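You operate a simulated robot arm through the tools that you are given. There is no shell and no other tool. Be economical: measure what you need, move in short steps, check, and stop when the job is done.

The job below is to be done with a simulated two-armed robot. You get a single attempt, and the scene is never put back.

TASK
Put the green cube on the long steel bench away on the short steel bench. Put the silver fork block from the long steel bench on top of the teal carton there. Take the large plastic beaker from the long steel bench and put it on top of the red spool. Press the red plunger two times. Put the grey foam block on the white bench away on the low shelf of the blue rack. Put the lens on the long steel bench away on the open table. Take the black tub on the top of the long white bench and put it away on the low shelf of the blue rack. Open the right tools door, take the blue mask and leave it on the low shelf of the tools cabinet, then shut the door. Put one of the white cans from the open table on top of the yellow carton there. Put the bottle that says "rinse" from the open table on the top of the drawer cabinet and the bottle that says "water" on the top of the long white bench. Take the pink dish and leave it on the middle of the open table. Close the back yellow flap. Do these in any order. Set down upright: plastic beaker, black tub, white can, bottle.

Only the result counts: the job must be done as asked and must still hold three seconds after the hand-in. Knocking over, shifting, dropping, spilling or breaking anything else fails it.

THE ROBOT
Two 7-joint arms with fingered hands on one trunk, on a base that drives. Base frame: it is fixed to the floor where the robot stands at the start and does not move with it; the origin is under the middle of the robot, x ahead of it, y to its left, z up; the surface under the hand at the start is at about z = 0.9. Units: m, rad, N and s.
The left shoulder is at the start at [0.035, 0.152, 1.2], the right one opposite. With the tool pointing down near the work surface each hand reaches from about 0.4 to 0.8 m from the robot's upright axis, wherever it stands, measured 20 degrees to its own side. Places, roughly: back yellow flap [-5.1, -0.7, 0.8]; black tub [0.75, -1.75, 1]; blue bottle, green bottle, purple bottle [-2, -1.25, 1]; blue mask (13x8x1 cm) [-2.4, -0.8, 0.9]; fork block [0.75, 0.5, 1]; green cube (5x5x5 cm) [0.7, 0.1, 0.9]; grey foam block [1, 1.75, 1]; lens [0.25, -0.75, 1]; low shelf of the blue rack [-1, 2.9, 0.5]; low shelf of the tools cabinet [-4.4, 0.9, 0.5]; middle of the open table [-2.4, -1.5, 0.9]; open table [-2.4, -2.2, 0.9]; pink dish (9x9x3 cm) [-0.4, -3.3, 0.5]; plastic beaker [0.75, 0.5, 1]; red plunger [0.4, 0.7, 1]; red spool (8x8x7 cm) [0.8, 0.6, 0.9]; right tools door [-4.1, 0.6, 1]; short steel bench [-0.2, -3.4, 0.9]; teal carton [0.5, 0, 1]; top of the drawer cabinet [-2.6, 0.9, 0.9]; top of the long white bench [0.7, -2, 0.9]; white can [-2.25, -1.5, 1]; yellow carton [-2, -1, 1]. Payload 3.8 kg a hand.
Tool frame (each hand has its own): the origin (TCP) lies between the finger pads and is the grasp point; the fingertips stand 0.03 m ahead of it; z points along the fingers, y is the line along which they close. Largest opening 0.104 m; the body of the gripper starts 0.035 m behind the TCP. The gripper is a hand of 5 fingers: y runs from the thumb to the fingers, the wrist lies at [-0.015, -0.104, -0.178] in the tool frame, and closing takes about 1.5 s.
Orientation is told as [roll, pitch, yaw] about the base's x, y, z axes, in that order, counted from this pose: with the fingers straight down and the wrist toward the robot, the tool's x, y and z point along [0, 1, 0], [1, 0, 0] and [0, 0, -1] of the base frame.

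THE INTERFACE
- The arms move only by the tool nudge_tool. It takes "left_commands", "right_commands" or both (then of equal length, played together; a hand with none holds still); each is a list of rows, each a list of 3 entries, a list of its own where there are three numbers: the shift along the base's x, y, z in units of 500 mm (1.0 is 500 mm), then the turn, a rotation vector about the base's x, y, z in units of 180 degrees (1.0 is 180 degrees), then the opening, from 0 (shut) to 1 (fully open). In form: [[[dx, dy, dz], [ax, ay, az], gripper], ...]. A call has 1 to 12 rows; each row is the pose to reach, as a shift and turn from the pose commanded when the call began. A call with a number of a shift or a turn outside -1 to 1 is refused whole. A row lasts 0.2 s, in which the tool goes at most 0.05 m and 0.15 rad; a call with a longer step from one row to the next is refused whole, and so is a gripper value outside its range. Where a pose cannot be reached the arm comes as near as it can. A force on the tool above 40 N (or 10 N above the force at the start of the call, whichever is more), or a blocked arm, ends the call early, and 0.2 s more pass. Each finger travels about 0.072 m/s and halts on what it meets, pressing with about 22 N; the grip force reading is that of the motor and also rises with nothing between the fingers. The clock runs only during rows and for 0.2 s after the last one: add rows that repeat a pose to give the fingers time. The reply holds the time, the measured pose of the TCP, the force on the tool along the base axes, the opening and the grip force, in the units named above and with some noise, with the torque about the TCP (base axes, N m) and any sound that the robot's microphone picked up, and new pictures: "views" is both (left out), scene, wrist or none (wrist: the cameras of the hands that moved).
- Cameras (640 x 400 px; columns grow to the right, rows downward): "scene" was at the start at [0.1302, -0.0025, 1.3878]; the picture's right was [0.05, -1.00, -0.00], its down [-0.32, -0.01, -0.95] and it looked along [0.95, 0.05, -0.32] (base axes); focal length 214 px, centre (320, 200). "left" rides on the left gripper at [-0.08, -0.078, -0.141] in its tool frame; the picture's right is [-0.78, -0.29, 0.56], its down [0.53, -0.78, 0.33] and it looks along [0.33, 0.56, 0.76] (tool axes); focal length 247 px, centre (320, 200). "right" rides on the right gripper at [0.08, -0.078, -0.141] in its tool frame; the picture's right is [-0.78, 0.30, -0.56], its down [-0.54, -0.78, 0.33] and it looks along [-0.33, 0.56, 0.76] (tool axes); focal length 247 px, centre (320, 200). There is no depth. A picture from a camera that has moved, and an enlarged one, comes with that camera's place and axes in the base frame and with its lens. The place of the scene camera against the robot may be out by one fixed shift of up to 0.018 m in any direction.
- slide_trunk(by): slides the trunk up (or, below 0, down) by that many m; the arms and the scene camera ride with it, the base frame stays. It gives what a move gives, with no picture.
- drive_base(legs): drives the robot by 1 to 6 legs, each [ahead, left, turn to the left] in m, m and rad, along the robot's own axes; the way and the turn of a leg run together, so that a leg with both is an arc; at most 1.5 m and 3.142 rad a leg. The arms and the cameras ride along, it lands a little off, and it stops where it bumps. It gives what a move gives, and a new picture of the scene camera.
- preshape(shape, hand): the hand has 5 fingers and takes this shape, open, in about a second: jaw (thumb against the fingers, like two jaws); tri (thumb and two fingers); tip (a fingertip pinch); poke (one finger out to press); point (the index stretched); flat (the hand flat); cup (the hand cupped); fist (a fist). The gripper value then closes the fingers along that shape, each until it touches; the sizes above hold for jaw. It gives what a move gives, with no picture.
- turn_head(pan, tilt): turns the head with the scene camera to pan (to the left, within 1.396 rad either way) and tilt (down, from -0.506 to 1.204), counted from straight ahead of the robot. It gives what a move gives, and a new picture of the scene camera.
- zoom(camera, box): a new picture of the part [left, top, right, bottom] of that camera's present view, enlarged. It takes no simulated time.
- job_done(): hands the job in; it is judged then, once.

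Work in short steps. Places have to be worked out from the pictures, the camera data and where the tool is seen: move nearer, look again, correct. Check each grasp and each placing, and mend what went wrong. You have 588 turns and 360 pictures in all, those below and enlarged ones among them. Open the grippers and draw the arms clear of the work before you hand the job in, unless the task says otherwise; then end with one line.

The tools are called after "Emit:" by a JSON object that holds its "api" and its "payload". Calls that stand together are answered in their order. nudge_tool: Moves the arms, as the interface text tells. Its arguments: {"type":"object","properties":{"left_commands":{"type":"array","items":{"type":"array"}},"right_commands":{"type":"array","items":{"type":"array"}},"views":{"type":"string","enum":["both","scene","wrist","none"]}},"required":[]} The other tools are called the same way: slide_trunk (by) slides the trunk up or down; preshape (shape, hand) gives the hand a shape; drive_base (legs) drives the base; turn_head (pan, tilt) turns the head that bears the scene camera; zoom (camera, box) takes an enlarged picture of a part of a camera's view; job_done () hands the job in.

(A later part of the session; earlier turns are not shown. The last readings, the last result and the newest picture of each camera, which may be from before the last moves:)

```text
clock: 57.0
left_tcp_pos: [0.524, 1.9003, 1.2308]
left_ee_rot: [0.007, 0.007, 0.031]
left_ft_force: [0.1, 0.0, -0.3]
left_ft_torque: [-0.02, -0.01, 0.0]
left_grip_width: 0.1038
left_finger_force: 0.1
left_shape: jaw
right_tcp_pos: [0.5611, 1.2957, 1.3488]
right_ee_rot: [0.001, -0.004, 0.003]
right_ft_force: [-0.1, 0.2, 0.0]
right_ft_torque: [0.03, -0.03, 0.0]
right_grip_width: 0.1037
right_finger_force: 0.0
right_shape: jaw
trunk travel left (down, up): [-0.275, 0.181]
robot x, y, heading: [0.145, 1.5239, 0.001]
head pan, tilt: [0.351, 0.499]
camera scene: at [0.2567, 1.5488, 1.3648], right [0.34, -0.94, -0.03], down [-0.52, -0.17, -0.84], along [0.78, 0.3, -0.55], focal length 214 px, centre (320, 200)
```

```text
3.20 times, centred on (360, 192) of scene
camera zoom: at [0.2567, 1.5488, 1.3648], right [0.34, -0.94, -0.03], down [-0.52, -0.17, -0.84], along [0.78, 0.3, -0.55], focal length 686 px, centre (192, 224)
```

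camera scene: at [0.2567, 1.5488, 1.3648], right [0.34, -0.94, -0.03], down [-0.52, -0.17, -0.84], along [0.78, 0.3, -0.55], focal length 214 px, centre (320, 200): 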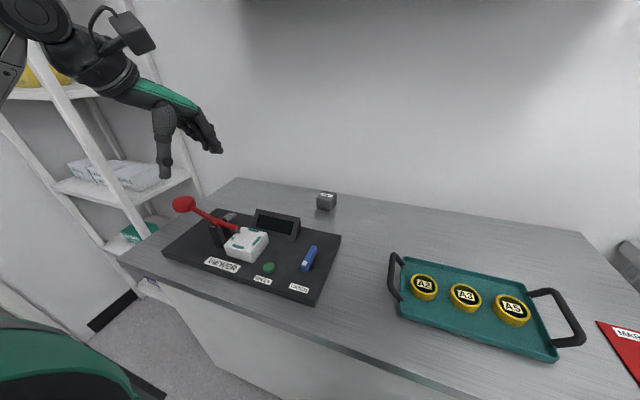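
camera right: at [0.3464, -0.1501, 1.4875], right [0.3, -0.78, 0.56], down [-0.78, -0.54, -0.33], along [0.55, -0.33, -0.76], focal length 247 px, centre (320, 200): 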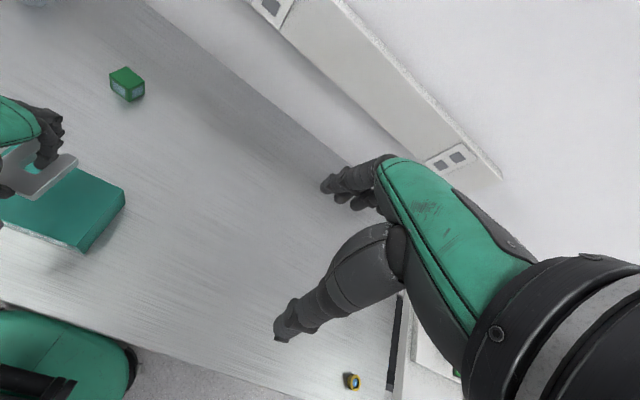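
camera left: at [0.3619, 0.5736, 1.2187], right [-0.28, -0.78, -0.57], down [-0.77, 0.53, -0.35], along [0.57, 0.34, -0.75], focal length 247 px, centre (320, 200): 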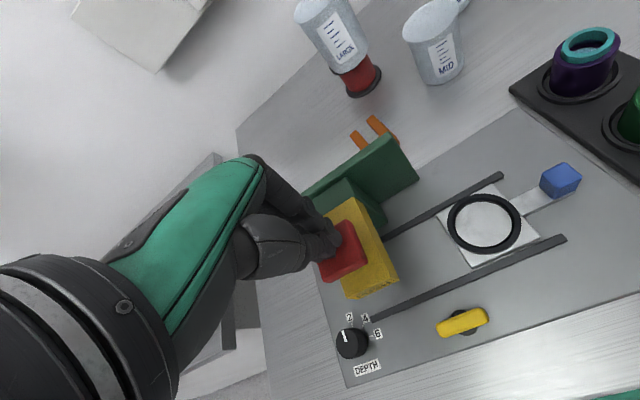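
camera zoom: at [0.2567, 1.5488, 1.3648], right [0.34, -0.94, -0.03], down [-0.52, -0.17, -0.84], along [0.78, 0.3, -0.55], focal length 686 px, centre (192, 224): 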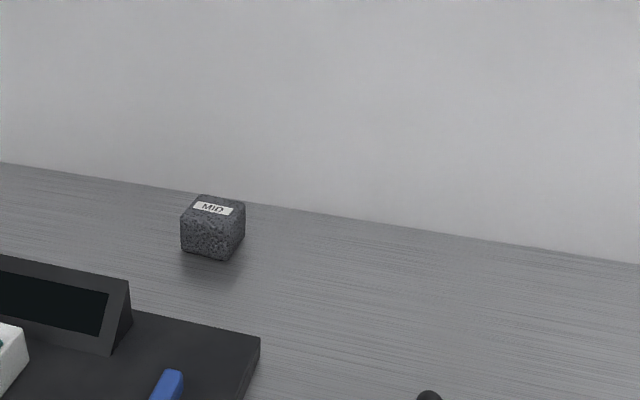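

The block measures about 6×6×5 cm, centre about (0.90, 1.783). I edge forward 2.5 cm and bring the left hand above it with a 14° tilt.

Emit:
{"api": "drive_base", "payload": {"legs": [[0.025, 0.0, 0.0]]}}

Emit:
{"api": "nudge_tool", "payload": {"left_commands": [[[0.08, -0.03, -0.03], [0, -0.02, -0.01], 1], [[0.16, -0.06, -0.06], [0, -0.04, -0.01], 1], [[0.24, -0.1, -0.09], [0, -0.06, -0.01], 1], [[0.32, -0.14, -0.12], [0, -0.08, -0.01], 1], [[0.4, -0.18, -0.15], [0, -0.08, -0.01], 1], [[0.48, -0.22, -0.18], [0, -0.08, -0.01], 1], [[0.56, -0.24, -0.21], [0, -0.08, -0.01], 1], [[0.62, -0.24, -0.24], [0, -0.08, -0.01], 1], [[0.64, -0.24, -0.26], [0, -0.08, -0.01], 1], [[0.64, -0.24, -0.26], [0, -0.08, -0.01], 1]], "views": "wrist"}}

```text
clock: 57.8
left_tcp_pos: [0.5469, 1.9001, 1.2292]
left_ee_rot: [0.007, 0.008, 0.031]
left_ft_force: [0.2, -0.1, -0.1]
left_ft_torque: [0.02, -0.02, 0.03]
left_grip_width: 0.1037
left_finger_force: 0.0
left_shape: jaw
right_tcp_pos: [0.5819, 1.2961, 1.3493]
right_ee_rot: [0.002, -0.006, 0.004]
right_ft_force: [-0.8, -0.6, -0.2]
right_ft_torque: [0.03, -0.04, -0.01]
right_grip_width: 0.1037
right_finger_force: 0.0
right_shape: jaw
trunk travel left (down, up): [-0.275, 0.181]
robot x, y, heading: [0.162, 1.5259, 0.002]
head pan, tilt: [0.351, 0.499]
camera scene: at [0.2795, 1.5485, 1.3648], right [0.34, -0.94, -0.03], down [-0.52, -0.17, -0.84], along [0.78, 0.3, -0.55], focal length 214 px, centre (320, 200)
```

scene: 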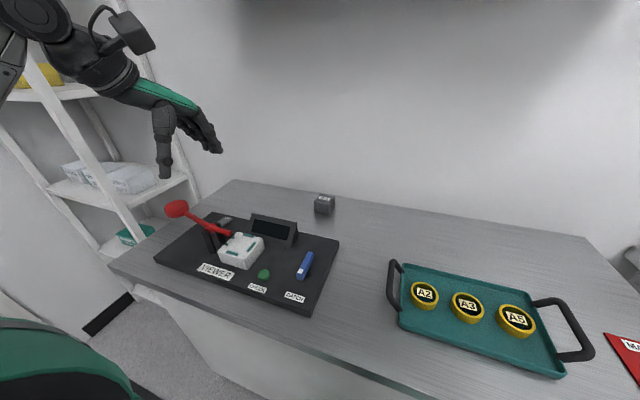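

```text
clock: 60.0
left_tcp_pos: [0.8731, 1.7824, 1.0981]
left_ee_rot: [0.004, -0.24, -0.001]
left_ft_force: [0.9, 0.4, 0.0]
left_ft_torque: [0.02, 0.0, -0.01]
left_grip_width: 0.1038
left_finger_force: 0.1
left_shape: jaw
right_tcp_pos: [0.586, 1.2972, 1.3488]
right_ee_rot: [0.0, -0.002, 0.003]
right_ft_force: [0.5, -0.3, -0.6]
right_ft_torque: [0.0, -0.03, 0.0]
right_grip_width: 0.1037
right_finger_force: 0.0
right_shape: jaw
trunk travel left (down, up): [-0.275, 0.181]
robot x, y, heading: [0.1608, 1.5276, -0.001]
head pan, tilt: [0.351, 0.499]
camera left: at [0.764, 1.7023, 1.2157], right [-0.15, -0.77, -0.61], down [-0.68, 0.54, -0.51], along [0.72, 0.34, -0.6], focal length 247 px, centre (320, 200)
```

left: 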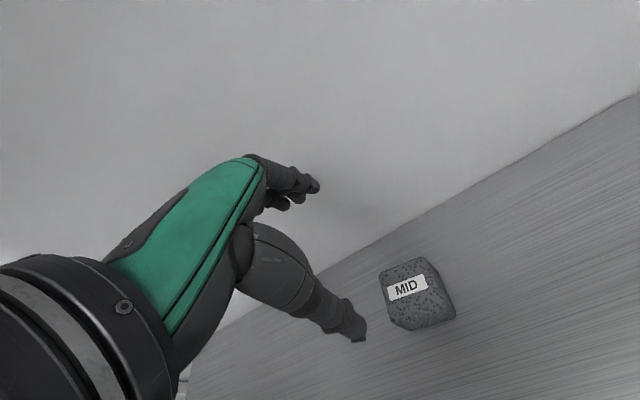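

The block centre is about (0.876, 1.767) from the wrist view. I descend around it.

Emit:
{"api": "nudge_tool", "payload": {"left_commands": [[[-0.006, -0.031, -0.06], [0, 0, 0], 1], [[-0.006, -0.031, -0.14], [0, 0, 0], 1], [[-0.006, -0.031, -0.22], [0, 0, 0], 1], [[-0.006, -0.031, -0.28], [0, 0, 0], 1], [[-0.006, -0.031, -0.298], [0, 0, 0], 1], [[-0.006, -0.031, -0.298], [0, 0, 0], 1]], "views": "wrist"}}

```text
clock: 61.4
left_tcp_pos: [0.8694, 1.7673, 0.9493]
left_ee_rot: [0.003, -0.24, 0.001]
left_ft_force: [0.8, 0.1, -0.1]
left_ft_torque: [-0.01, 0.02, 0.0]
left_grip_width: 0.1037
left_finger_force: 0.0
left_shape: jaw
right_tcp_pos: [0.5864, 1.296, 1.3483]
right_ee_rot: [0.001, -0.002, 0.003]
right_ft_force: [0.5, -0.8, 0.4]
right_ft_torque: [-0.02, 0.0, -0.02]
right_grip_width: 0.1034
right_finger_force: 0.0
right_shape: jaw
trunk travel left (down, up): [-0.275, 0.181]
robot x, y, heading: [0.164, 1.5247, -0.0]
head pan, tilt: [0.351, 0.499]
camera left: at [0.7612, 1.6873, 1.0673], right [-0.15, -0.77, -0.61], down [-0.68, 0.54, -0.51], along [0.72, 0.34, -0.61], focal length 247 px, centre (320, 200)
```

left: 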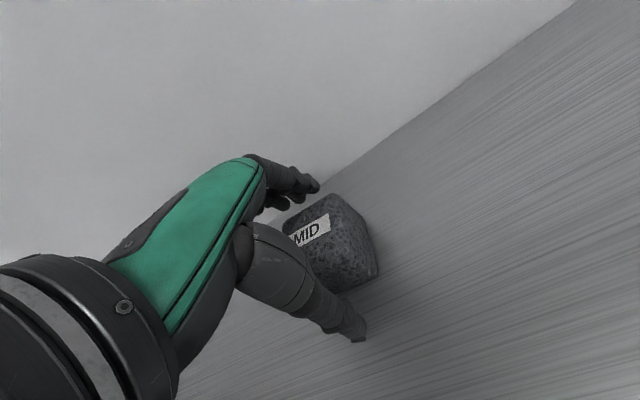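

The block is between the fingers; I close and lift a little.

Emit:
{"api": "nudge_tool", "payload": {"left_commands": [[[0, 0, -0.006], [0, 0, 0], 0.8], [[0, 0, -0.006], [0, 0, 0], 0.6], [[0, 0, -0.006], [0, 0, 0], 0.45], [[0, 0, -0.006], [0, 0, 0], 0.4], [[0, 0, -0.006], [0, 0, 0], 0.35], [[0, 0, -0.006], [0, 0, 0], 0.35], [[0, 0, -0.006], [0, 0, 0], 0.35], [[0, 0, 0.08], [0, 0, 0], 0.35], [[0, 0, 0.16], [0, 0, 0], 0.35], [[0, 0, 0.16], [0, 0, 0], 0.35]], "views": "wrist"}}

```text
clock: 63.6
left_tcp_pos: [0.8688, 1.765, 1.0301]
left_ee_rot: [0.003, -0.24, 0.001]
left_ft_force: [-0.4, 0.7, -0.5]
left_ft_torque: [-0.02, 0.01, -0.02]
left_grip_width: 0.0555
left_finger_force: 21.7
left_shape: jaw
right_tcp_pos: [0.5874, 1.2972, 1.3482]
right_ee_rot: [-0.001, -0.003, 0.002]
right_ft_force: [-0.4, -0.4, -0.2]
right_ft_torque: [-0.02, -0.01, 0.0]
right_grip_width: 0.1038
right_finger_force: 0.1
right_shape: jaw
trunk travel left (down, up): [-0.275, 0.181]
robot x, y, heading: [0.1659, 1.5254, 0.01]
head pan, tilt: [0.351, 0.499]
camera left: at [0.7603, 1.685, 1.1472], right [-0.15, -0.77, -0.61], down [-0.68, 0.54, -0.51], along [0.72, 0.34, -0.61], focal length 247 px, centre (320, 200)
```

left: 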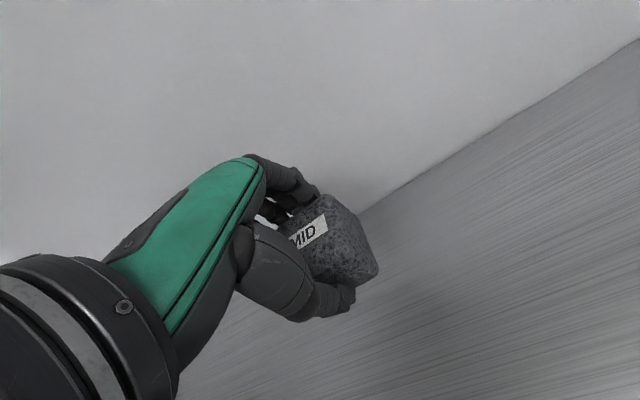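

Foam block is held. I raise it and draw the hand back, then drive away from the bench.

Emit:
{"api": "nudge_tool", "payload": {"left_commands": [[[0, 0, 0.08], [0, 0, 0], 0.35], [[-0.03, 0, 0.16], [0, 0, 0], 0.35], [[-0.1, 0, 0.22], [0, 0, 0], 0.35], [[-0.18, 0, 0.26], [0, 0, 0], 0.35], [[-0.26, 0, 0.3], [0, 0, 0], 0.35], [[-0.34, 0, 0.32], [0, 0, 0], 0.35], [[-0.42, 0, 0.34], [0, 0, 0], 0.35], [[-0.5, 0, 0.34], [0, 0, 0], 0.35]], "views": "none"}}

Emit:
{"api": "drive_base", "payload": {"legs": [[-0.7, 0, 0], [0, 0, 1.57]]}}

Emit:
{"api": "turn_head", "payload": {"pan": 0.3, "tilt": 0.4}}

```text
clock: 65.4
left_tcp_pos: [0.6157, 1.7682, 1.2015]
left_ee_rot: [0.004, -0.241, 0.0]
left_ft_force: [0.0, 0.4, 0.4]
left_ft_torque: [-0.02, -0.02, -0.02]
left_grip_width: 0.0555
left_finger_force: 21.4
left_shape: jaw
right_tcp_pos: [0.5842, 1.2974, 1.3499]
right_ee_rot: [0.001, -0.005, 0.004]
right_ft_force: [-0.4, 1.0, 0.8]
right_ft_torque: [0.0, -0.01, -0.01]
right_grip_width: 0.1036
right_finger_force: 0.0
right_shape: jaw
trunk travel left (down, up): [-0.275, 0.181]
robot x, y, heading: [0.1647, 1.5235, 0.004]
head pan, tilt: [0.351, 0.499]
```

```text
clock: 73.1
left_tcp_pos: [-0.7806, 1.9831, 1.2011]
left_ee_rot: [0.004, -0.24, 1.542]
left_ft_force: [0.6, 0.4, -0.5]
left_ft_torque: [-0.01, -0.03, -0.01]
left_grip_width: 0.0551
left_finger_force: 22.1
left_shape: jaw
right_tcp_pos: [-0.3125, 1.938, 1.3475]
right_ee_rot: [0.002, -0.001, 1.548]
right_ft_force: [-0.6, 0.1, 0.3]
right_ft_torque: [0.0, 0.03, 0.03]
right_grip_width: 0.1036
right_finger_force: 0.0
right_shape: jaw
trunk travel left (down, up): [-0.275, 0.181]
robot x, y, heading: [-0.5523, 1.5176, 1.547]
head pan, tilt: [0.351, 0.499]
camera scene: at [-0.5841, 1.6394, 1.3642], right [0.95, 0.32, -0.03], down [0.15, -0.53, -0.84], along [-0.28, 0.79, -0.55], focal length 214 px, centre (320, 200)
```

scene: 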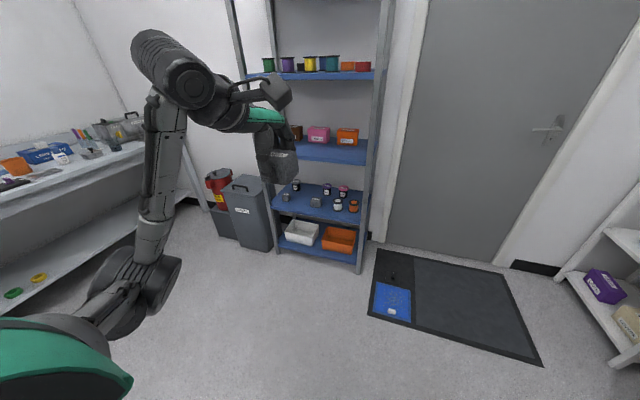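

```text
clock: 73.8
left_tcp_pos: [-0.7806, 1.9835, 1.2006]
left_ee_rot: [0.002, -0.24, 1.544]
left_ft_force: [0.7, 0.1, 0.3]
left_ft_torque: [0.01, 0.0, 0.0]
left_grip_width: 0.0554
left_finger_force: 21.9
left_shape: jaw
right_tcp_pos: [-0.3119, 1.9377, 1.3486]
right_ee_rot: [0.001, -0.001, 1.549]
right_ft_force: [0.7, 0.5, 1.0]
right_ft_torque: [0.02, 0.01, -0.04]
right_grip_width: 0.1037
right_finger_force: 0.0
right_shape: jaw
trunk travel left (down, up): [-0.275, 0.181]
robot x, y, heading: [-0.5501, 1.5243, 1.547]
head pan, tilt: [0.3, 0.4]
camera scene: at [-0.5802, 1.6431, 1.373], right [0.96, 0.27, -0.03], down [0.1, -0.45, -0.88], along [-0.25, 0.85, -0.47], focal length 214 px, centre (320, 200)
```

scene: 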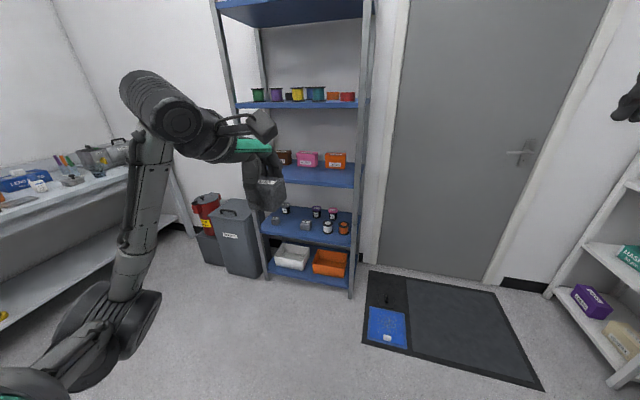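

Emit:
{"api": "zoom", "payload": {"camera": "scene", "box": [230, 130, 390, 300]}}

```text
2.35 times, centred on (310, 215) of scene
camera zoom: at [-0.5802, 1.6431, 1.373], right [0.96, 0.27, -0.03], down [0.1, -0.45, -0.88], along [-0.25, 0.85, -0.47], focal length 505 px, centre (344, 165)
```

zoom: 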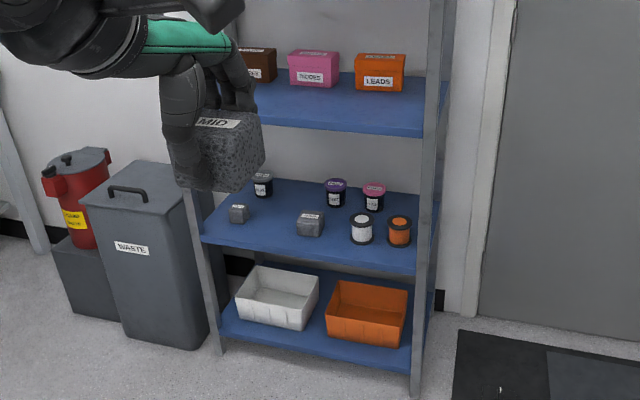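

The low shelf has a free bay between the two small foams, around x −1.16. I drive left and toward the rack, stopping short.

Emit:
{"api": "drive_base", "payload": {"legs": [[0, 0.36, 0.023], [0.45, 0, 0]]}}

Emit:
{"api": "slide_trunk", "payload": {"by": -0.25}}

Emit:
{"api": "turn_head", "payload": {"pan": 0.1, "tilt": 0.6}}

```text
clock: 78.5
left_tcp_pos: [-1.1567, 2.4428, 1.2004]
left_ee_rot: [0.004, -0.242, 1.568]
left_ft_force: [-1.0, 0.4, -0.2]
left_ft_torque: [0.0, -0.02, 0.0]
left_grip_width: 0.0552
left_finger_force: 22.0
left_shape: jaw
right_tcp_pos: [-0.6856, 2.4094, 1.3485]
right_ee_rot: [-0.001, -0.001, 1.575]
right_ft_force: [0.1, -0.5, -0.3]
right_ft_torque: [0.01, 0.02, 0.02]
right_grip_width: 0.1037
right_finger_force: 0.1
right_shape: jaw
trunk travel left (down, up): [-0.275, 0.181]
robot x, y, heading: [-0.9135, 1.9901, 1.573]
head pan, tilt: [0.3, 0.4]
camera scene: at [-0.9474, 2.1081, 1.3732], right [0.95, 0.3, -0.03], down [0.12, -0.45, -0.89], along [-0.27, 0.84, -0.46], focal length 214 px, centre (320, 200)
```

scene: 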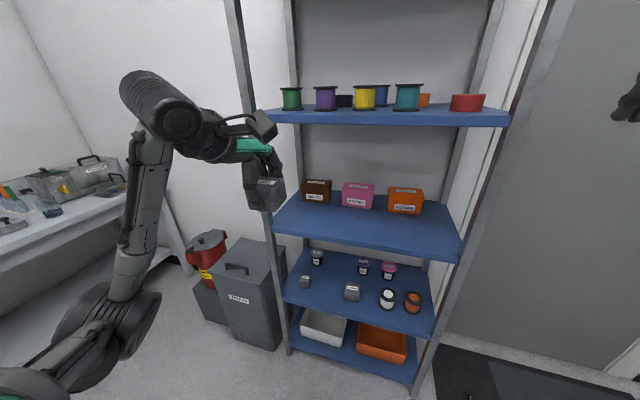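

```text
clock: 81.0
left_tcp_pos: [-1.1579, 2.4428, 0.9516]
left_ee_rot: [0.003, -0.243, 1.568]
left_ft_force: [0.1, 0.6, -0.1]
left_ft_torque: [0.02, 0.01, 0.02]
left_grip_width: 0.0546
left_finger_force: 22.0
left_shape: jaw
right_tcp_pos: [-0.6859, 2.4101, 1.0985]
right_ee_rot: [-0.001, -0.003, 1.575]
right_ft_force: [-0.1, 0.3, -0.7]
right_ft_torque: [0.0, -0.01, 0.03]
right_grip_width: 0.1035
right_finger_force: 0.0
right_shape: jaw
trunk travel left (down, up): [-0.025, 0.431]
robot x, y, heading: [-0.9173, 1.9879, 1.567]
head pan, tilt: [0.3, 0.4]
```

```text
clock: 81.8
left_tcp_pos: [-1.1564, 2.4423, 0.9518]
left_ee_rot: [0.004, -0.241, 1.569]
left_ft_force: [0.9, -0.3, 0.4]
left_ft_torque: [0.05, 0.0, -0.02]
left_grip_width: 0.0553
left_finger_force: 21.8
left_shape: jaw
right_tcp_pos: [-0.6861, 2.4112, 1.0985]
right_ee_rot: [0.001, -0.001, 1.574]
right_ft_force: [-0.5, 0.2, -0.4]
right_ft_torque: [-0.04, -0.01, 0.06]
right_grip_width: 0.1037
right_finger_force: 0.0
right_shape: jaw
trunk travel left (down, up): [-0.025, 0.431]
robot x, y, heading: [-0.9152, 1.9881, 1.572]
head pan, tilt: [0.099, 0.6]
camera scene: at [-0.929, 2.2602, 1.012], right [0.99, 0.09, -0.05], down [0.06, -0.88, -0.47], along [-0.08, 0.47, -0.88], focal length 214 px, centre (320, 200)
```

scene: 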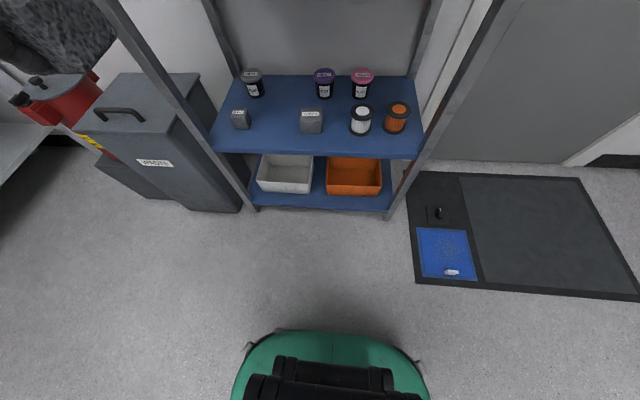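

The trunk folds forward as it lowers. The free bay centre is about x −1.17. I lower the hand in front of the shelf, then drive closer.

Emit:
{"api": "nudge_tool", "payload": {"left_commands": [[[0, 0, -0.09], [0, 0, 0], 0.35], [[0, 0, -0.18], [0, 0, 0], 0.35], [[0, 0, -0.27], [0, 0, 0], 0.35], [[0, 0, -0.36], [0, 0, 0], 0.35], [[0, 0, -0.45], [0, 0, 0], 0.35], [[0, 0, -0.54], [0, 0, 0], 0.35], [[0, 0, -0.62], [0, 0, 0], 0.35], [[0, 0, -0.62], [0, 0, 0], 0.35]], "views": "both"}}

```text
clock: 83.6
left_tcp_pos: [-1.162, 2.4783, 0.62]
left_ee_rot: [0.004, -0.24, 1.569]
left_ft_force: [0.2, -0.5, 0.0]
left_ft_torque: [-0.01, 0.01, -0.01]
left_grip_width: 0.0547
left_finger_force: 22.0
left_shape: jaw
left hand out of reach, approached as far as the arm can: row 1, 2, 3, 4, 5, 6, 7, 8
right_tcp_pos: [-0.6863, 2.4112, 1.0981]
right_ee_rot: [0.001, -0.002, 1.574]
right_ft_force: [0.2, -0.5, 0.1]
right_ft_torque: [-0.01, -0.01, -0.02]
right_grip_width: 0.1038
right_finger_force: 0.1
right_shape: jaw
trunk travel left (down, up): [-0.025, 0.431]
robot x, y, heading: [-0.9159, 1.9873, 1.572]
head pan, tilt: [0.099, 0.6]
camera scene: at [-0.9289, 2.2602, 1.0119], right [0.99, 0.09, -0.05], down [0.06, -0.88, -0.47], along [-0.08, 0.47, -0.88], focal length 214 px, centre (320, 200)
camera left: at [-1.0799, 2.3701, 0.7361], right [0.77, -0.16, -0.61], down [-0.54, -0.67, -0.51], along [-0.34, 0.72, -0.6], focal length 247 px, centre (320, 200)
```

scene: 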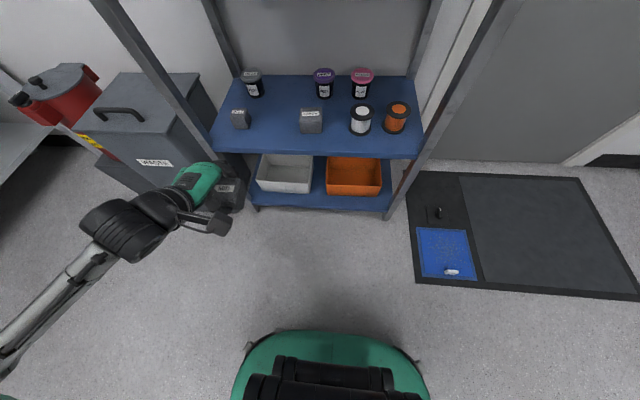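
left: 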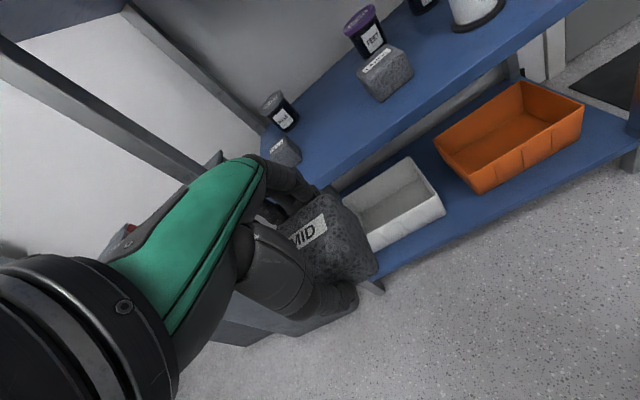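

The foam is level with the bay and 7 cm above shelf height. I drive forward 0.2 m.

Emit:
{"api": "drive_base", "payload": {"legs": [[0.2, 0, 0]]}}

Emit:
{"api": "nudge_tool", "payload": {"left_commands": [[[0.0, 0.06, 0], [0, 0, 0], 0.35], [[0.0, 0.12, 0], [0, 0, 0], 0.35], [[0.0, 0.18, 0], [0, 0, 0], 0.35], [[0.0, 0.24, 0], [0, 0, 0], 0.35], [[0.0, 0.3, 0], [0, 0, 0], 0.35], [[0.0, 0.3, 0], [0, 0, 0], 0.35]], "views": "both"}}

```text
clock: 85.2
left_tcp_pos: [-1.1624, 2.6788, 0.6176]
left_ee_rot: [0.003, -0.238, 1.572]
left_ft_force: [-1.0, 0.5, 0.1]
left_ft_torque: [0.0, 0.01, -0.02]
left_grip_width: 0.0546
left_finger_force: 21.5
left_shape: jaw
right_tcp_pos: [-0.6877, 2.6101, 1.0974]
right_ee_rot: [0.0, -0.001, 1.577]
right_ft_force: [-0.1, 0.8, -0.4]
right_ft_torque: [-0.01, -0.01, 0.01]
right_grip_width: 0.104
right_finger_force: 0.1
right_shape: jaw
trunk travel left (down, up): [-0.025, 0.431]
robot x, y, heading: [-0.9202, 2.1874, 1.575]
head pan, tilt: [0.099, 0.6]
camera scene: at [-0.93, 2.46, 1.0116], right [0.99, 0.09, -0.05], down [0.06, -0.88, -0.47], along [-0.08, 0.46, -0.88], focal length 214 px, centre (320, 200)
```

scene: 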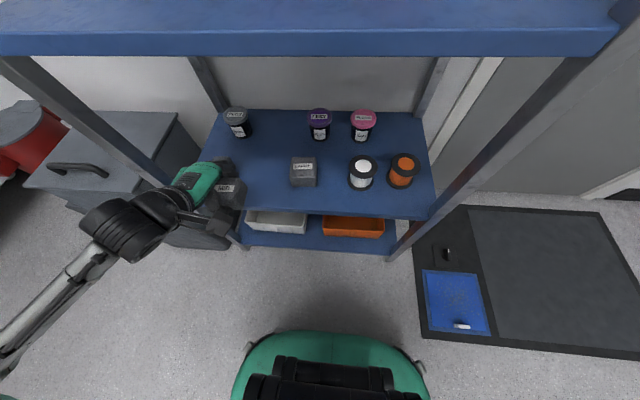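

```text
clock: 86.6
left_tcp_pos: [-1.1627, 2.8272, 0.6213]
left_ee_rot: [0.002, -0.24, 1.571]
left_ft_force: [-0.8, 0.2, 0.4]
left_ft_torque: [0.0, -0.01, 0.01]
left_grip_width: 0.0547
left_finger_force: 21.7
left_shape: jaw
right_tcp_pos: [-0.6872, 2.61, 1.098]
right_ee_rot: [-0.002, -0.001, 1.576]
right_ft_force: [0.1, 0.6, 0.1]
right_ft_torque: [-0.03, -0.01, -0.03]
right_grip_width: 0.104
right_finger_force: 0.0
right_shape: jaw
trunk travel left (down, up): [-0.025, 0.431]
robot x, y, heading: [-0.9131, 2.1864, 1.575]
head pan, tilt: [0.099, 0.6]
camera scene: at [-0.9301, 2.459, 1.012], right [0.99, 0.09, -0.05], down [0.06, -0.88, -0.47], along [-0.08, 0.47, -0.88], focal length 214 px, centre (320, 200)
camera left: at [-1.0814, 2.7195, 0.7382], right [0.77, -0.15, -0.61], down [-0.54, -0.68, -0.51], along [-0.34, 0.72, -0.61], focal length 247 px, centre (320, 200)
```

scene: 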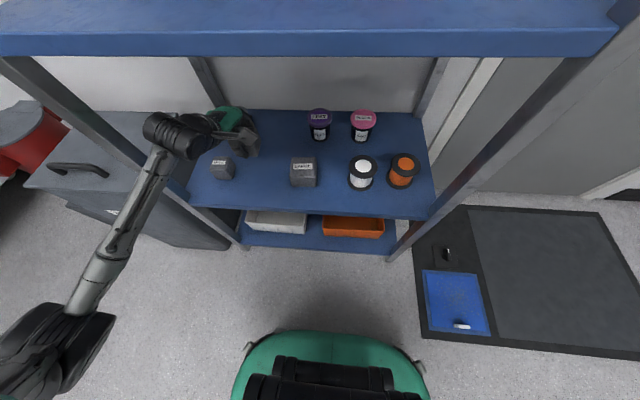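
left: 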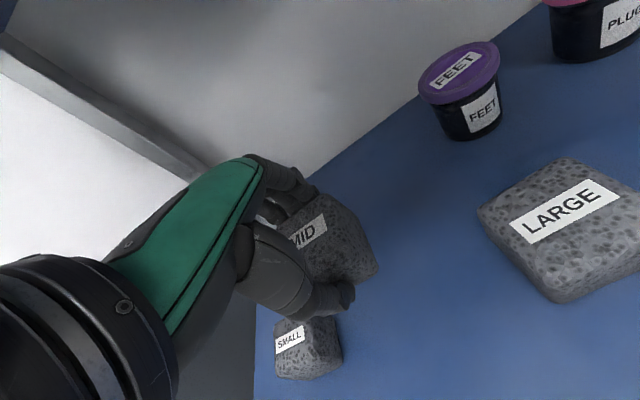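

The free gap runs x −1.228 to −1.06, so I shift 1.6 cm right and lower toward the shelf.

Emit:
{"api": "nudge_tool", "payload": {"left_commands": [[[0.034, 0, 0], [0, 0, 0], 0.35], [[0.034, 0.0, -0.06], [0, 0, 0], 0.35], [[0.034, 0.0, -0.1], [0, 0, 0], 0.35], [[0.034, 0.0, -0.12], [0, 0, 0], 0.35], [[0.034, 0.0, -0.12], [0, 0, 0], 0.35]], "views": "wrist"}}

```text
clock: 87.8
left_tcp_pos: [-1.1462, 2.8291, 0.5586]
left_ee_rot: [0.004, -0.242, 1.57]
left_ft_force: [0.2, -0.7, -0.2]
left_ft_torque: [-0.01, 0.03, -0.01]
left_grip_width: 0.0545
left_finger_force: 22.0
left_shape: jaw
right_tcp_pos: [-0.6871, 2.611, 1.0983]
right_ee_rot: [0.0, -0.002, 1.576]
right_ft_force: [0.2, 0.4, 1.1]
right_ft_torque: [0.02, 0.03, -0.01]
right_grip_width: 0.1039
right_finger_force: 0.0
right_shape: jaw
trunk travel left (down, up): [-0.025, 0.431]
robot x, y, heading: [-0.9168, 2.1872, 1.572]
head pan, tilt: [0.099, 0.6]
camera left: at [-1.0647, 2.7204, 0.6766], right [0.77, -0.15, -0.61], down [-0.54, -0.68, -0.51], along [-0.34, 0.72, -0.61], focal length 247 px, centre (320, 200)
```

left: 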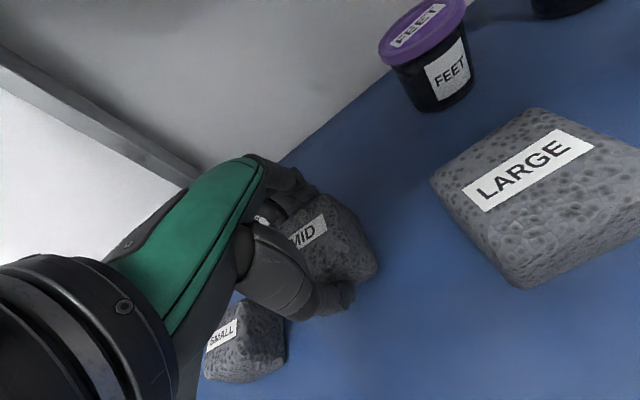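

Clear of neighbours; I lower in 2 mm steps to touch.

Emit:
{"api": "nudge_tool", "payload": {"left_commands": [[[0, 0, -0.006], [0, 0, 0], 0.35], [[0, 0, -0.012], [0, 0, 0], 0.35], [[0, 0, -0.018], [0, 0, 0], 0.35], [[0, 0, -0.022], [0, 0, 0], 0.35], [[0, 0, -0.022], [0, 0, 0], 0.35]], "views": "none"}}

```text
clock: 89.0
left_tcp_pos: [-1.1449, 2.827, 0.549]
left_ee_rot: [0.004, -0.239, 1.57]
left_ft_force: [0.0, -0.8, 0.4]
left_ft_torque: [-0.03, 0.0, 0.0]
left_grip_width: 0.0545
left_finger_force: 22.3
left_shape: jaw
right_tcp_pos: [-0.6873, 2.6112, 1.0979]
right_ee_rot: [0.0, -0.004, 1.576]
right_ft_force: [0.4, 0.1, -0.5]
right_ft_torque: [0.01, -0.03, -0.01]
right_grip_width: 0.1039
right_finger_force: 0.0
right_shape: jaw
trunk travel left (down, up): [-0.025, 0.431]
robot x, y, heading: [-0.9157, 2.1869, 1.574]
head pan, tilt: [0.099, 0.6]
```

Emit:
{"api": "nudge_tool", "payload": {"left_commands": [[[0, 0, -0.005], [0, 0, 0], 0.35], [[0, 0, -0.01], [0, 0, 0], 0.35], [[0, 0, -0.015], [0, 0, 0], 0.35], [[0, 0, -0.015], [0, 0, 0], 0.35]], "views": "wrist"}}

```text
clock: 90.0
left_tcp_pos: [-1.1463, 2.8282, 0.5445]
left_ee_rot: [0.006, -0.248, 1.57]
left_ft_force: [-1.0, 0.5, 17.8]
left_ft_torque: [-0.38, 0.08, -0.01]
left_grip_width: 0.0557
left_finger_force: 21.8
left_shape: jaw
right_tcp_pos: [-0.6858, 2.6081, 1.0995]
right_ee_rot: [0.002, -0.002, 1.576]
right_ft_force: [0.7, 0.2, 0.3]
right_ft_torque: [-0.02, 0.0, -0.03]
right_grip_width: 0.1037
right_finger_force: 0.1
right_shape: jaw
trunk travel left (down, up): [-0.025, 0.431]
robot x, y, heading: [-0.9171, 2.1892, 1.573]
head pan, tilt: [0.099, 0.6]
camera left: at [-1.0639, 2.7182, 0.6612], right [0.77, -0.15, -0.62], down [-0.54, -0.67, -0.51], along [-0.34, 0.73, -0.6], focal length 247 px, centre (320, 200)
```

left: 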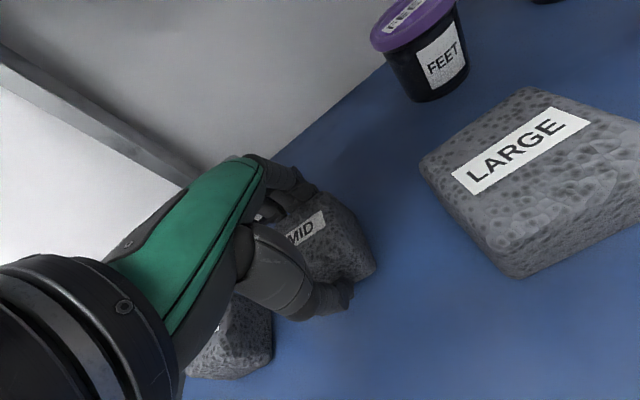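

Contact. I ease off, open, rise and check the result.

Emit:
{"api": "nudge_tool", "payload": {"left_commands": [[[0, 0, 0.006], [0, 0, 0], 0.5], [[0, 0, 0.006], [0, 0, 0], 0.65], [[0, 0, 0.006], [0, 0, 0], 0.8], [[0, 0, 0.006], [0, 0, 0], 0.9], [[0, 0, 0.006], [0, 0, 0], 0.9], [[0, 0, 0.05], [0, 0, 0], 0.9], [[0, 0, 0.12], [0, 0, 0], 0.9], [[0, 0, 0.17], [0, 0, 0], 0.9], [[0, -0.06, 0.18], [0, 0, 0], 0.9], [[0, -0.12, 0.18], [0, 0, 0], 0.9]], "views": "wrist"}}

```text
clock: 92.2
left_tcp_pos: [-1.1472, 2.769, 0.6306]
left_ee_rot: [0.005, -0.241, 1.572]
left_ft_force: [0.1, -1.0, 0.0]
left_ft_torque: [0.01, 0.0, 0.0]
left_grip_width: 0.0936
left_finger_force: 0.0
left_shape: jaw
right_tcp_pos: [-0.687, 2.6095, 1.0974]
right_ee_rot: [0.0, -0.003, 1.574]
right_ft_force: [0.0, 0.6, -0.4]
right_ft_torque: [0.0, 0.03, 0.03]
right_grip_width: 0.1039
right_finger_force: 0.0
right_shape: jaw
trunk travel left (down, up): [-0.025, 0.431]
robot x, y, heading: [-0.9161, 2.1872, 1.572]
head pan, tilt: [0.099, 0.6]
camera left: at [-1.0646, 2.659, 0.7482], right [0.77, -0.15, -0.61], down [-0.54, -0.68, -0.51], along [-0.34, 0.72, -0.61], focal length 247 px, centre (320, 200)
```

left: 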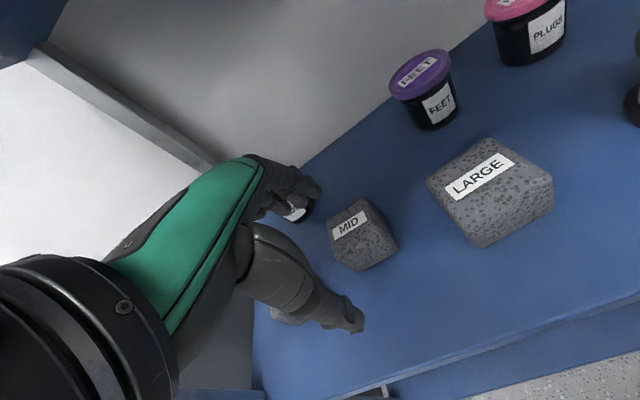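

The foam block stands on the shelf between the other two. I withdraw the hand, back away and raise the trunk.

Emit:
{"api": "nudge_tool", "payload": {"left_commands": [[[0, -0.08, 0.0], [0, 0, 0], 1], [[0, -0.16, 0], [0, 0, 0], 1], [[0, -0.24, 0], [0, 0, 0], 1], [[0, -0.32, 0], [0, 0, 0], 1], [[0, -0.4, 0], [0, 0, 0], 1], [[0, -0.5, 0.0], [0, 0, 0], 1]], "views": "none"}}

Emit:
{"api": "drive_base", "payload": {"legs": [[-0.6, 0, 0]]}}

Emit:
{"api": "slide_trunk", "payload": {"by": 0.25}}

```text
clock: 93.6
left_tcp_pos: [-1.1775, 2.5312, 0.5189]
left_ee_rot: [0.006, -0.247, 1.57]
left_ft_force: [1.0, 0.4, 1.1]
left_ft_torque: [0.0, 0.02, 0.02]
left_grip_width: 0.1036
left_finger_force: 0.2
left_shape: jaw
left hand out of reach, approached as far as the arm can: row 3, 4, 5, 6
right_tcp_pos: [-0.6864, 2.6063, 1.0995]
right_ee_rot: [0.001, -0.005, 1.576]
right_ft_force: [0.9, -0.5, 0.3]
right_ft_torque: [0.08, 0.0, -0.02]
right_grip_width: 0.1038
right_finger_force: 0.0
right_shape: jaw
trunk travel left (down, up): [-0.025, 0.431]
robot x, y, heading: [-0.9184, 2.1846, 1.577]
head pan, tilt: [0.099, 0.6]
```

```text
clock: 97.0
left_tcp_pos: [-1.1764, 1.9141, 0.5166]
left_ee_rot: [0.003, -0.243, 1.583]
left_ft_force: [0.0, -0.5, 0.8]
left_ft_torque: [0.0, -0.04, -0.04]
left_grip_width: 0.1037
left_finger_force: 0.0
left_shape: jaw
right_tcp_pos: [-0.6859, 1.999, 1.0977]
right_ee_rot: [0.0, -0.002, 1.587]
right_ft_force: [0.2, -0.1, -0.5]
right_ft_torque: [0.01, 0.01, -0.02]
right_grip_width: 0.1034
right_finger_force: 0.1
right_shape: jaw
trunk travel left (down, up): [-0.025, 0.431]
robot x, y, heading: [-0.91, 1.5746, 1.586]
head pan, tilt: [0.099, 0.6]
camera scene: at [-0.9276, 1.8457, 1.0121], right [0.99, 0.1, -0.05], down [0.07, -0.88, -0.47], along [-0.09, 0.46, -0.88], focal length 214 px, centre (320, 200)
```

scene: 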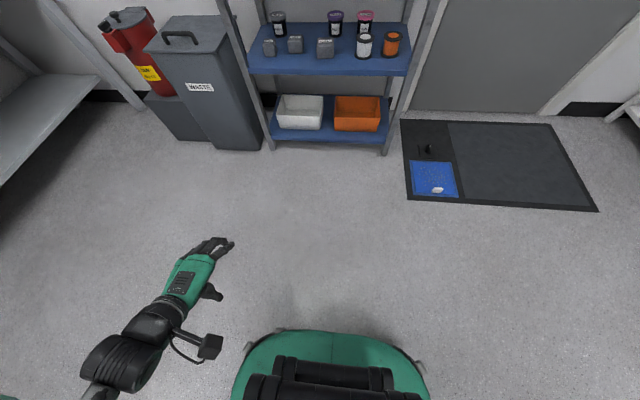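

```text
clock: 99.6
left_tcp_pos: [-1.1755, 1.9134, 0.7676]
left_ee_rot: [0.005, -0.243, 1.582]
left_ft_force: [0.2, -0.6, -0.8]
left_ft_torque: [0.01, 0.03, -0.02]
left_grip_width: 0.1041
left_finger_force: 0.0
left_shape: jaw
right_tcp_pos: [-0.6865, 2.0013, 1.3483]
right_ee_rot: [0.001, -0.001, 1.588]
right_ft_force: [-0.2, -0.3, -0.6]
right_ft_torque: [0.02, 0.0, -0.01]
right_grip_width: 0.104
right_finger_force: 0.0
right_shape: jaw
trunk travel left (down, up): [-0.275, 0.181]
robot x, y, heading: [-0.9081, 1.5755, 1.589]
head pan, tilt: [0.099, 0.6]
```

Foam row is neat. I raise the left hand, then turn and drive back toward the long bench for the green cube.

Emit:
{"api": "nudge_tool", "payload": {"left_commands": [[[0, 0, 0.09], [0, 0.02, 0], 1], [[0, 0, 0.18], [0, 0.0, 0], 1], [[0, 0, 0.27], [0, 0, 0], 1], [[0, 0, 0.36], [0, 0, 0], 1], [[0, 0, 0.45], [0, 0, 0], 1], [[0, 0, 0.54], [0, 0, 0], 1], [[0, 0, 0.63], [0, 0, 0], 1], [[0, 0, 0.72], [0, 0, 0], 1], [[0, 0, 0.81], [0, 0, 0], 1], [[0, 0, 0.9], [0, 0, 0], 1]], "views": "none"}}

Emit:
{"api": "drive_base", "payload": {"legs": [[0, 0, -1.589], [0.8, 0, 0], [0, -1.19, 0]]}}

```text
clock: 101.8
left_tcp_pos: [-1.1773, 1.9201, 1.2257]
left_ee_rot: [0.003, -0.24, 1.585]
left_ft_force: [0.7, -0.9, 0.6]
left_ft_torque: [-0.03, 0.01, -0.01]
left_grip_width: 0.1036
left_finger_force: 0.1
left_shape: jaw
left hand out of reach, approached as far as the arm can: row 3, 4, 5, 6, 7, 8, 9, 10
right_tcp_pos: [-0.6875, 1.9983, 1.3487]
right_ee_rot: [0.0, -0.003, 1.587]
right_ft_force: [0.2, 0.0, -0.4]
right_ft_torque: [0.05, 0.0, 0.02]
right_grip_width: 0.1037
right_finger_force: 0.1
right_shape: jaw
trunk travel left (down, up): [-0.275, 0.181]
robot x, y, heading: [-0.9083, 1.5759, 1.589]
head pan, tilt: [0.099, 0.6]
```

```text
clock: 115.5
left_tcp_pos: [0.2254, 0.6419, 1.2236]
left_ee_rot: [0.002, -0.239, 0.005]
left_ft_force: [0.4, 0.2, 0.5]
left_ft_torque: [-0.02, -0.01, 0.0]
left_grip_width: 0.104
left_finger_force: 0.1
left_shape: jaw
right_tcp_pos: [0.3001, 0.1509, 1.3484]
right_ee_rot: [0.0, -0.001, 0.01]
right_ft_force: [0.0, 0.1, -0.4]
right_ft_torque: [0.01, -0.04, -0.02]
right_grip_width: 0.1039
right_finger_force: 0.1
right_shape: jaw
trunk travel left (down, up): [-0.275, 0.181]
robot x, y, heading: [-0.1255, 0.3773, 0.01]
head pan, tilt: [0.099, 0.6]
camera scene: at [-0.0029, 0.3792, 1.355], right [0.11, -0.99, -0.01], down [-0.63, -0.06, -0.77], along [0.77, 0.09, -0.64], focal length 214 px, centre (320, 200)
```

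scene: 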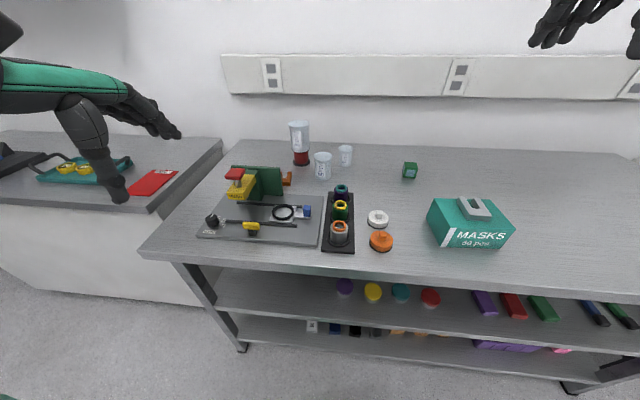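

All stands fine. I drive forward 0.14 m and bring the right hand above the green cube.

Emit:
{"api": "drive_base", "payload": {"legs": [[0.135, 0, -0.01]]}}

Emit:
{"api": "nudge_tool", "payload": {"right_commands": [[[0.06, 0, -0.06], [0, 0, 0], 1], [[0.12, 0, -0.12], [0, 0, 0], 1], [[0.18, 0, -0.18], [0, 0, 0], 1], [[0.24, 0, -0.24], [0, 0, 0], 1], [[0.3, 0, -0.3], [0, 0, 0], 1], [[0.36, 0, -0.36], [0, 0, 0], 1], [[0.42, 0, -0.42], [0, 0, 0], 1], [[0.48, 0, -0.48], [0, 0, 0], 1], [[0.5, 0, -0.52], [0, 0, 0], 1], [[0.5, 0, -0.52], [0, 0, 0], 1]], "views": "wrist"}}

```text
clock: 116.8
left_tcp_pos: [0.3601, 0.6401, 1.225]
left_ee_rot: [0.003, -0.243, -0.001]
left_ft_force: [0.2, -0.5, 0.0]
left_ft_torque: [-0.03, 0.02, -0.02]
left_grip_width: 0.104
left_finger_force: 0.0
left_shape: jaw
right_tcp_pos: [0.431, 0.1471, 1.3492]
right_ee_rot: [-0.001, -0.004, 0.004]
right_ft_force: [0.2, -0.7, 0.4]
right_ft_torque: [-0.01, -0.02, -0.01]
right_grip_width: 0.1038
right_finger_force: 0.1
right_shape: jaw
trunk travel left (down, up): [-0.275, 0.181]
robot x, y, heading: [0.0123, 0.3773, 0.005]
head pan, tilt: [0.099, 0.6]
camera scene: at [0.1303, 0.3786, 1.3553], right [0.1, -0.99, -0.01], down [-0.63, -0.06, -0.77], along [0.77, 0.08, -0.63], focal length 214 px, centre (320, 200)
```

scene: 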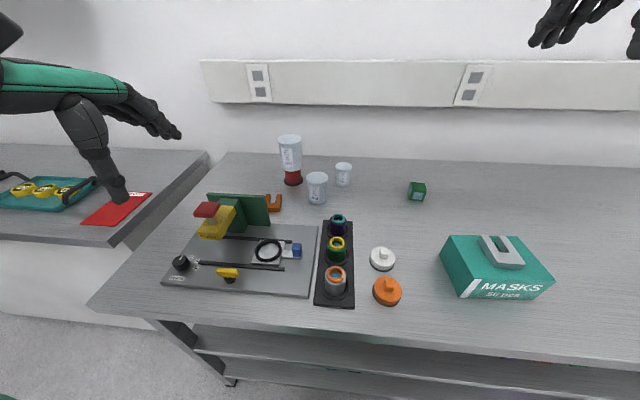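

```text
clock: 119.0
left_tcp_pos: [0.3607, 0.6394, 1.2237]
left_ee_rot: [0.004, -0.239, -0.005]
left_ft_force: [0.3, -1.1, 0.2]
left_ft_torque: [-0.03, 0.04, 0.03]
left_grip_width: 0.1039
left_finger_force: 0.1
left_shape: jaw
right_tcp_pos: [0.6815, 0.1477, 1.089]
right_ee_rot: [0.003, -0.001, 0.004]
right_ft_force: [0.0, 1.1, 0.6]
right_ft_torque: [0.01, 0.0, -0.02]
right_grip_width: 0.1039
right_finger_force: 0.1
right_shape: jaw
trunk travel left (down, up): [-0.275, 0.181]
robot x, y, heading: [0.007, 0.3785, 0.001]
head pan, tilt: [0.099, 0.6]
camera right: at [0.6046, 0.2263, 1.2285], right [0.3, -0.78, 0.56], down [-0.77, -0.54, -0.33], along [0.56, -0.33, -0.76], focal length 247 px, centre (320, 200)
```

right: 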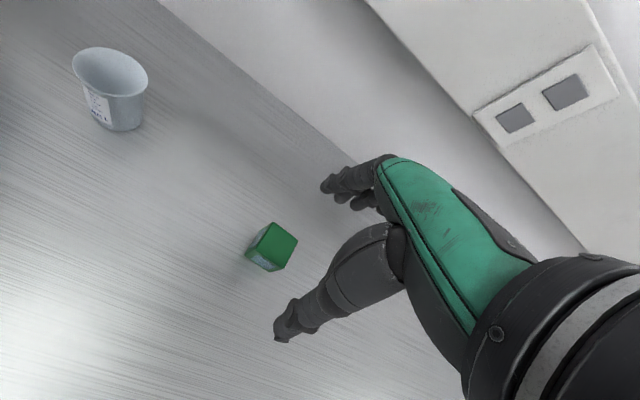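

The cube centre is about (0.716, 0.138). I edge the base 2 cm forward, tilt the right hand and descend around it.

Emit:
{"api": "drive_base", "payload": {"legs": [[0.018, 0, 0]]}}

Emit:
{"api": "nudge_tool", "payload": {"right_commands": [[[0.02, -0.018, 0], [0, -0.036, 0], 1], [[0.02, -0.018, 0], [0, -0.075, 0], 1], [[0.02, -0.018, -0.08], [0, -0.075, 0], 1], [[0.02, -0.018, -0.1], [0, -0.075, 0], 1]], "views": "wrist"}}

```text
clock: 119.8
left_tcp_pos: [0.3757, 0.639, 1.2268]
left_ee_rot: [0.004, -0.245, -0.004]
left_ft_force: [-0.2, -0.3, -0.2]
left_ft_torque: [0.02, 0.01, 0.02]
left_grip_width: 0.104
left_finger_force: 0.1
left_shape: jaw
right_tcp_pos: [0.6943, 0.1471, 1.092]
right_ee_rot: [0.0, -0.008, 0.004]
right_ft_force: [-0.1, 0.4, 0.2]
right_ft_torque: [0.02, -0.05, 0.04]
right_grip_width: 0.1042
right_finger_force: 0.0
right_shape: jaw
trunk travel left (down, up): [-0.275, 0.181]
robot x, y, heading: [0.0266, 0.3773, 0.005]
head pan, tilt: [0.099, 0.6]
camera scene: at [0.1447, 0.3786, 1.3557], right [0.1, -0.99, -0.01], down [-0.63, -0.06, -0.78], along [0.77, 0.08, -0.63], focal length 214 px, centre (320, 200)
```

scene: 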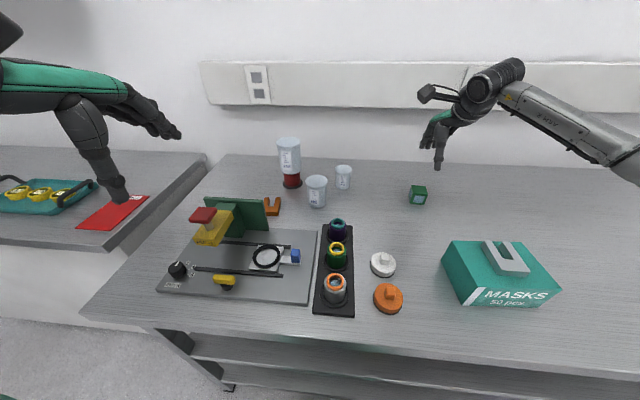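

```text
clock: 120.8
left_tcp_pos: [0.3788, 0.6399, 1.2249]
left_ee_rot: [0.002, -0.238, -0.003]
left_ft_force: [1.0, 0.0, -1.2]
left_ft_torque: [0.04, 0.01, 0.0]
left_grip_width: 0.104
left_finger_force: 0.1
left_shape: jaw
right_tcp_pos: [0.71, 0.1366, 1.038]
right_ee_rot: [-0.001, -0.24, 0.005]
right_ft_force: [-0.4, -0.4, 0.1]
right_ft_torque: [0.01, -0.01, 0.0]
right_grip_width: 0.1037
right_finger_force: 0.0
right_shape: jaw
trunk travel left (down, up): [-0.275, 0.181]
robot x, y, heading: [0.0279, 0.3793, 0.006]
head pan, tilt: [0.099, 0.6]
camera right: at [0.601, 0.2167, 1.1565], right [0.16, -0.78, 0.61], down [-0.67, -0.54, -0.51], along [0.72, -0.33, -0.61], focal length 247 px, centre (320, 200)
```

right: 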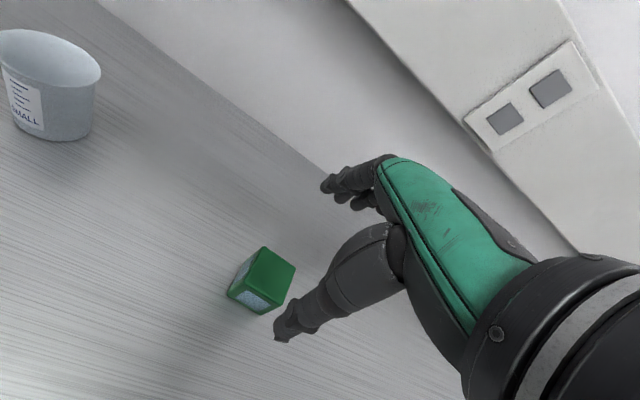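

Cube confirmed at (0.716, 0.140). I descend and close.

Emit:
{"api": "nudge_tool", "payload": {"right_commands": [[[0.004, 0.006, -0.08], [0, 0, 0], 1], [[0.004, 0.006, -0.15], [0, 0, 0], 1], [[0.004, 0.006, -0.188], [0, 0, 0], 1], [[0.004, 0.006, -0.188], [0, 0, 0], 0.8], [[0.004, 0.006, -0.188], [0, 0, 0], 0.6], [[0.004, 0.006, -0.188], [0, 0, 0], 0.4], [[0.004, 0.006, -0.188], [0, 0, 0], 0.25], [[0.004, 0.006, -0.188], [0, 0, 0], 0.25], [[0.004, 0.006, -0.188], [0, 0, 0], 0.25], [[0.004, 0.006, -0.188], [0, 0, 0], 0.25]], "views": "wrist"}}

```text
clock: 123.0
left_tcp_pos: [0.3796, 0.6399, 1.2256]
left_ee_rot: [0.004, -0.238, -0.003]
left_ft_force: [0.1, 0.4, 0.1]
left_ft_torque: [-0.04, -0.02, 0.02]
left_grip_width: 0.1038
left_finger_force: 0.1
left_shape: jaw
right_tcp_pos: [0.7121, 0.1411, 0.9464]
right_ee_rot: [0.0, -0.24, 0.004]
right_ft_force: [-1.1, 0.2, 0.7]
right_ft_torque: [-0.01, 0.05, -0.03]
right_grip_width: 0.0408
right_finger_force: 21.4
right_shape: jaw
trunk travel left (down, up): [-0.275, 0.181]
robot x, y, heading: [0.0307, 0.3774, 0.005]
head pan, tilt: [0.099, 0.6]
camera right: at [0.6035, 0.2206, 1.064], right [0.16, -0.78, 0.61], down [-0.67, -0.54, -0.51], along [0.72, -0.33, -0.61], focal length 247 px, centre (320, 200)
```

right: 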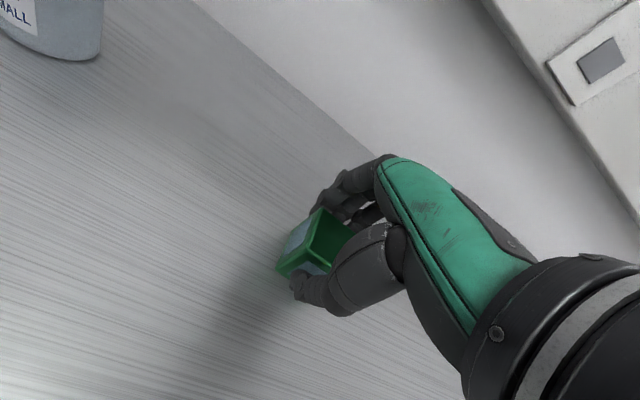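

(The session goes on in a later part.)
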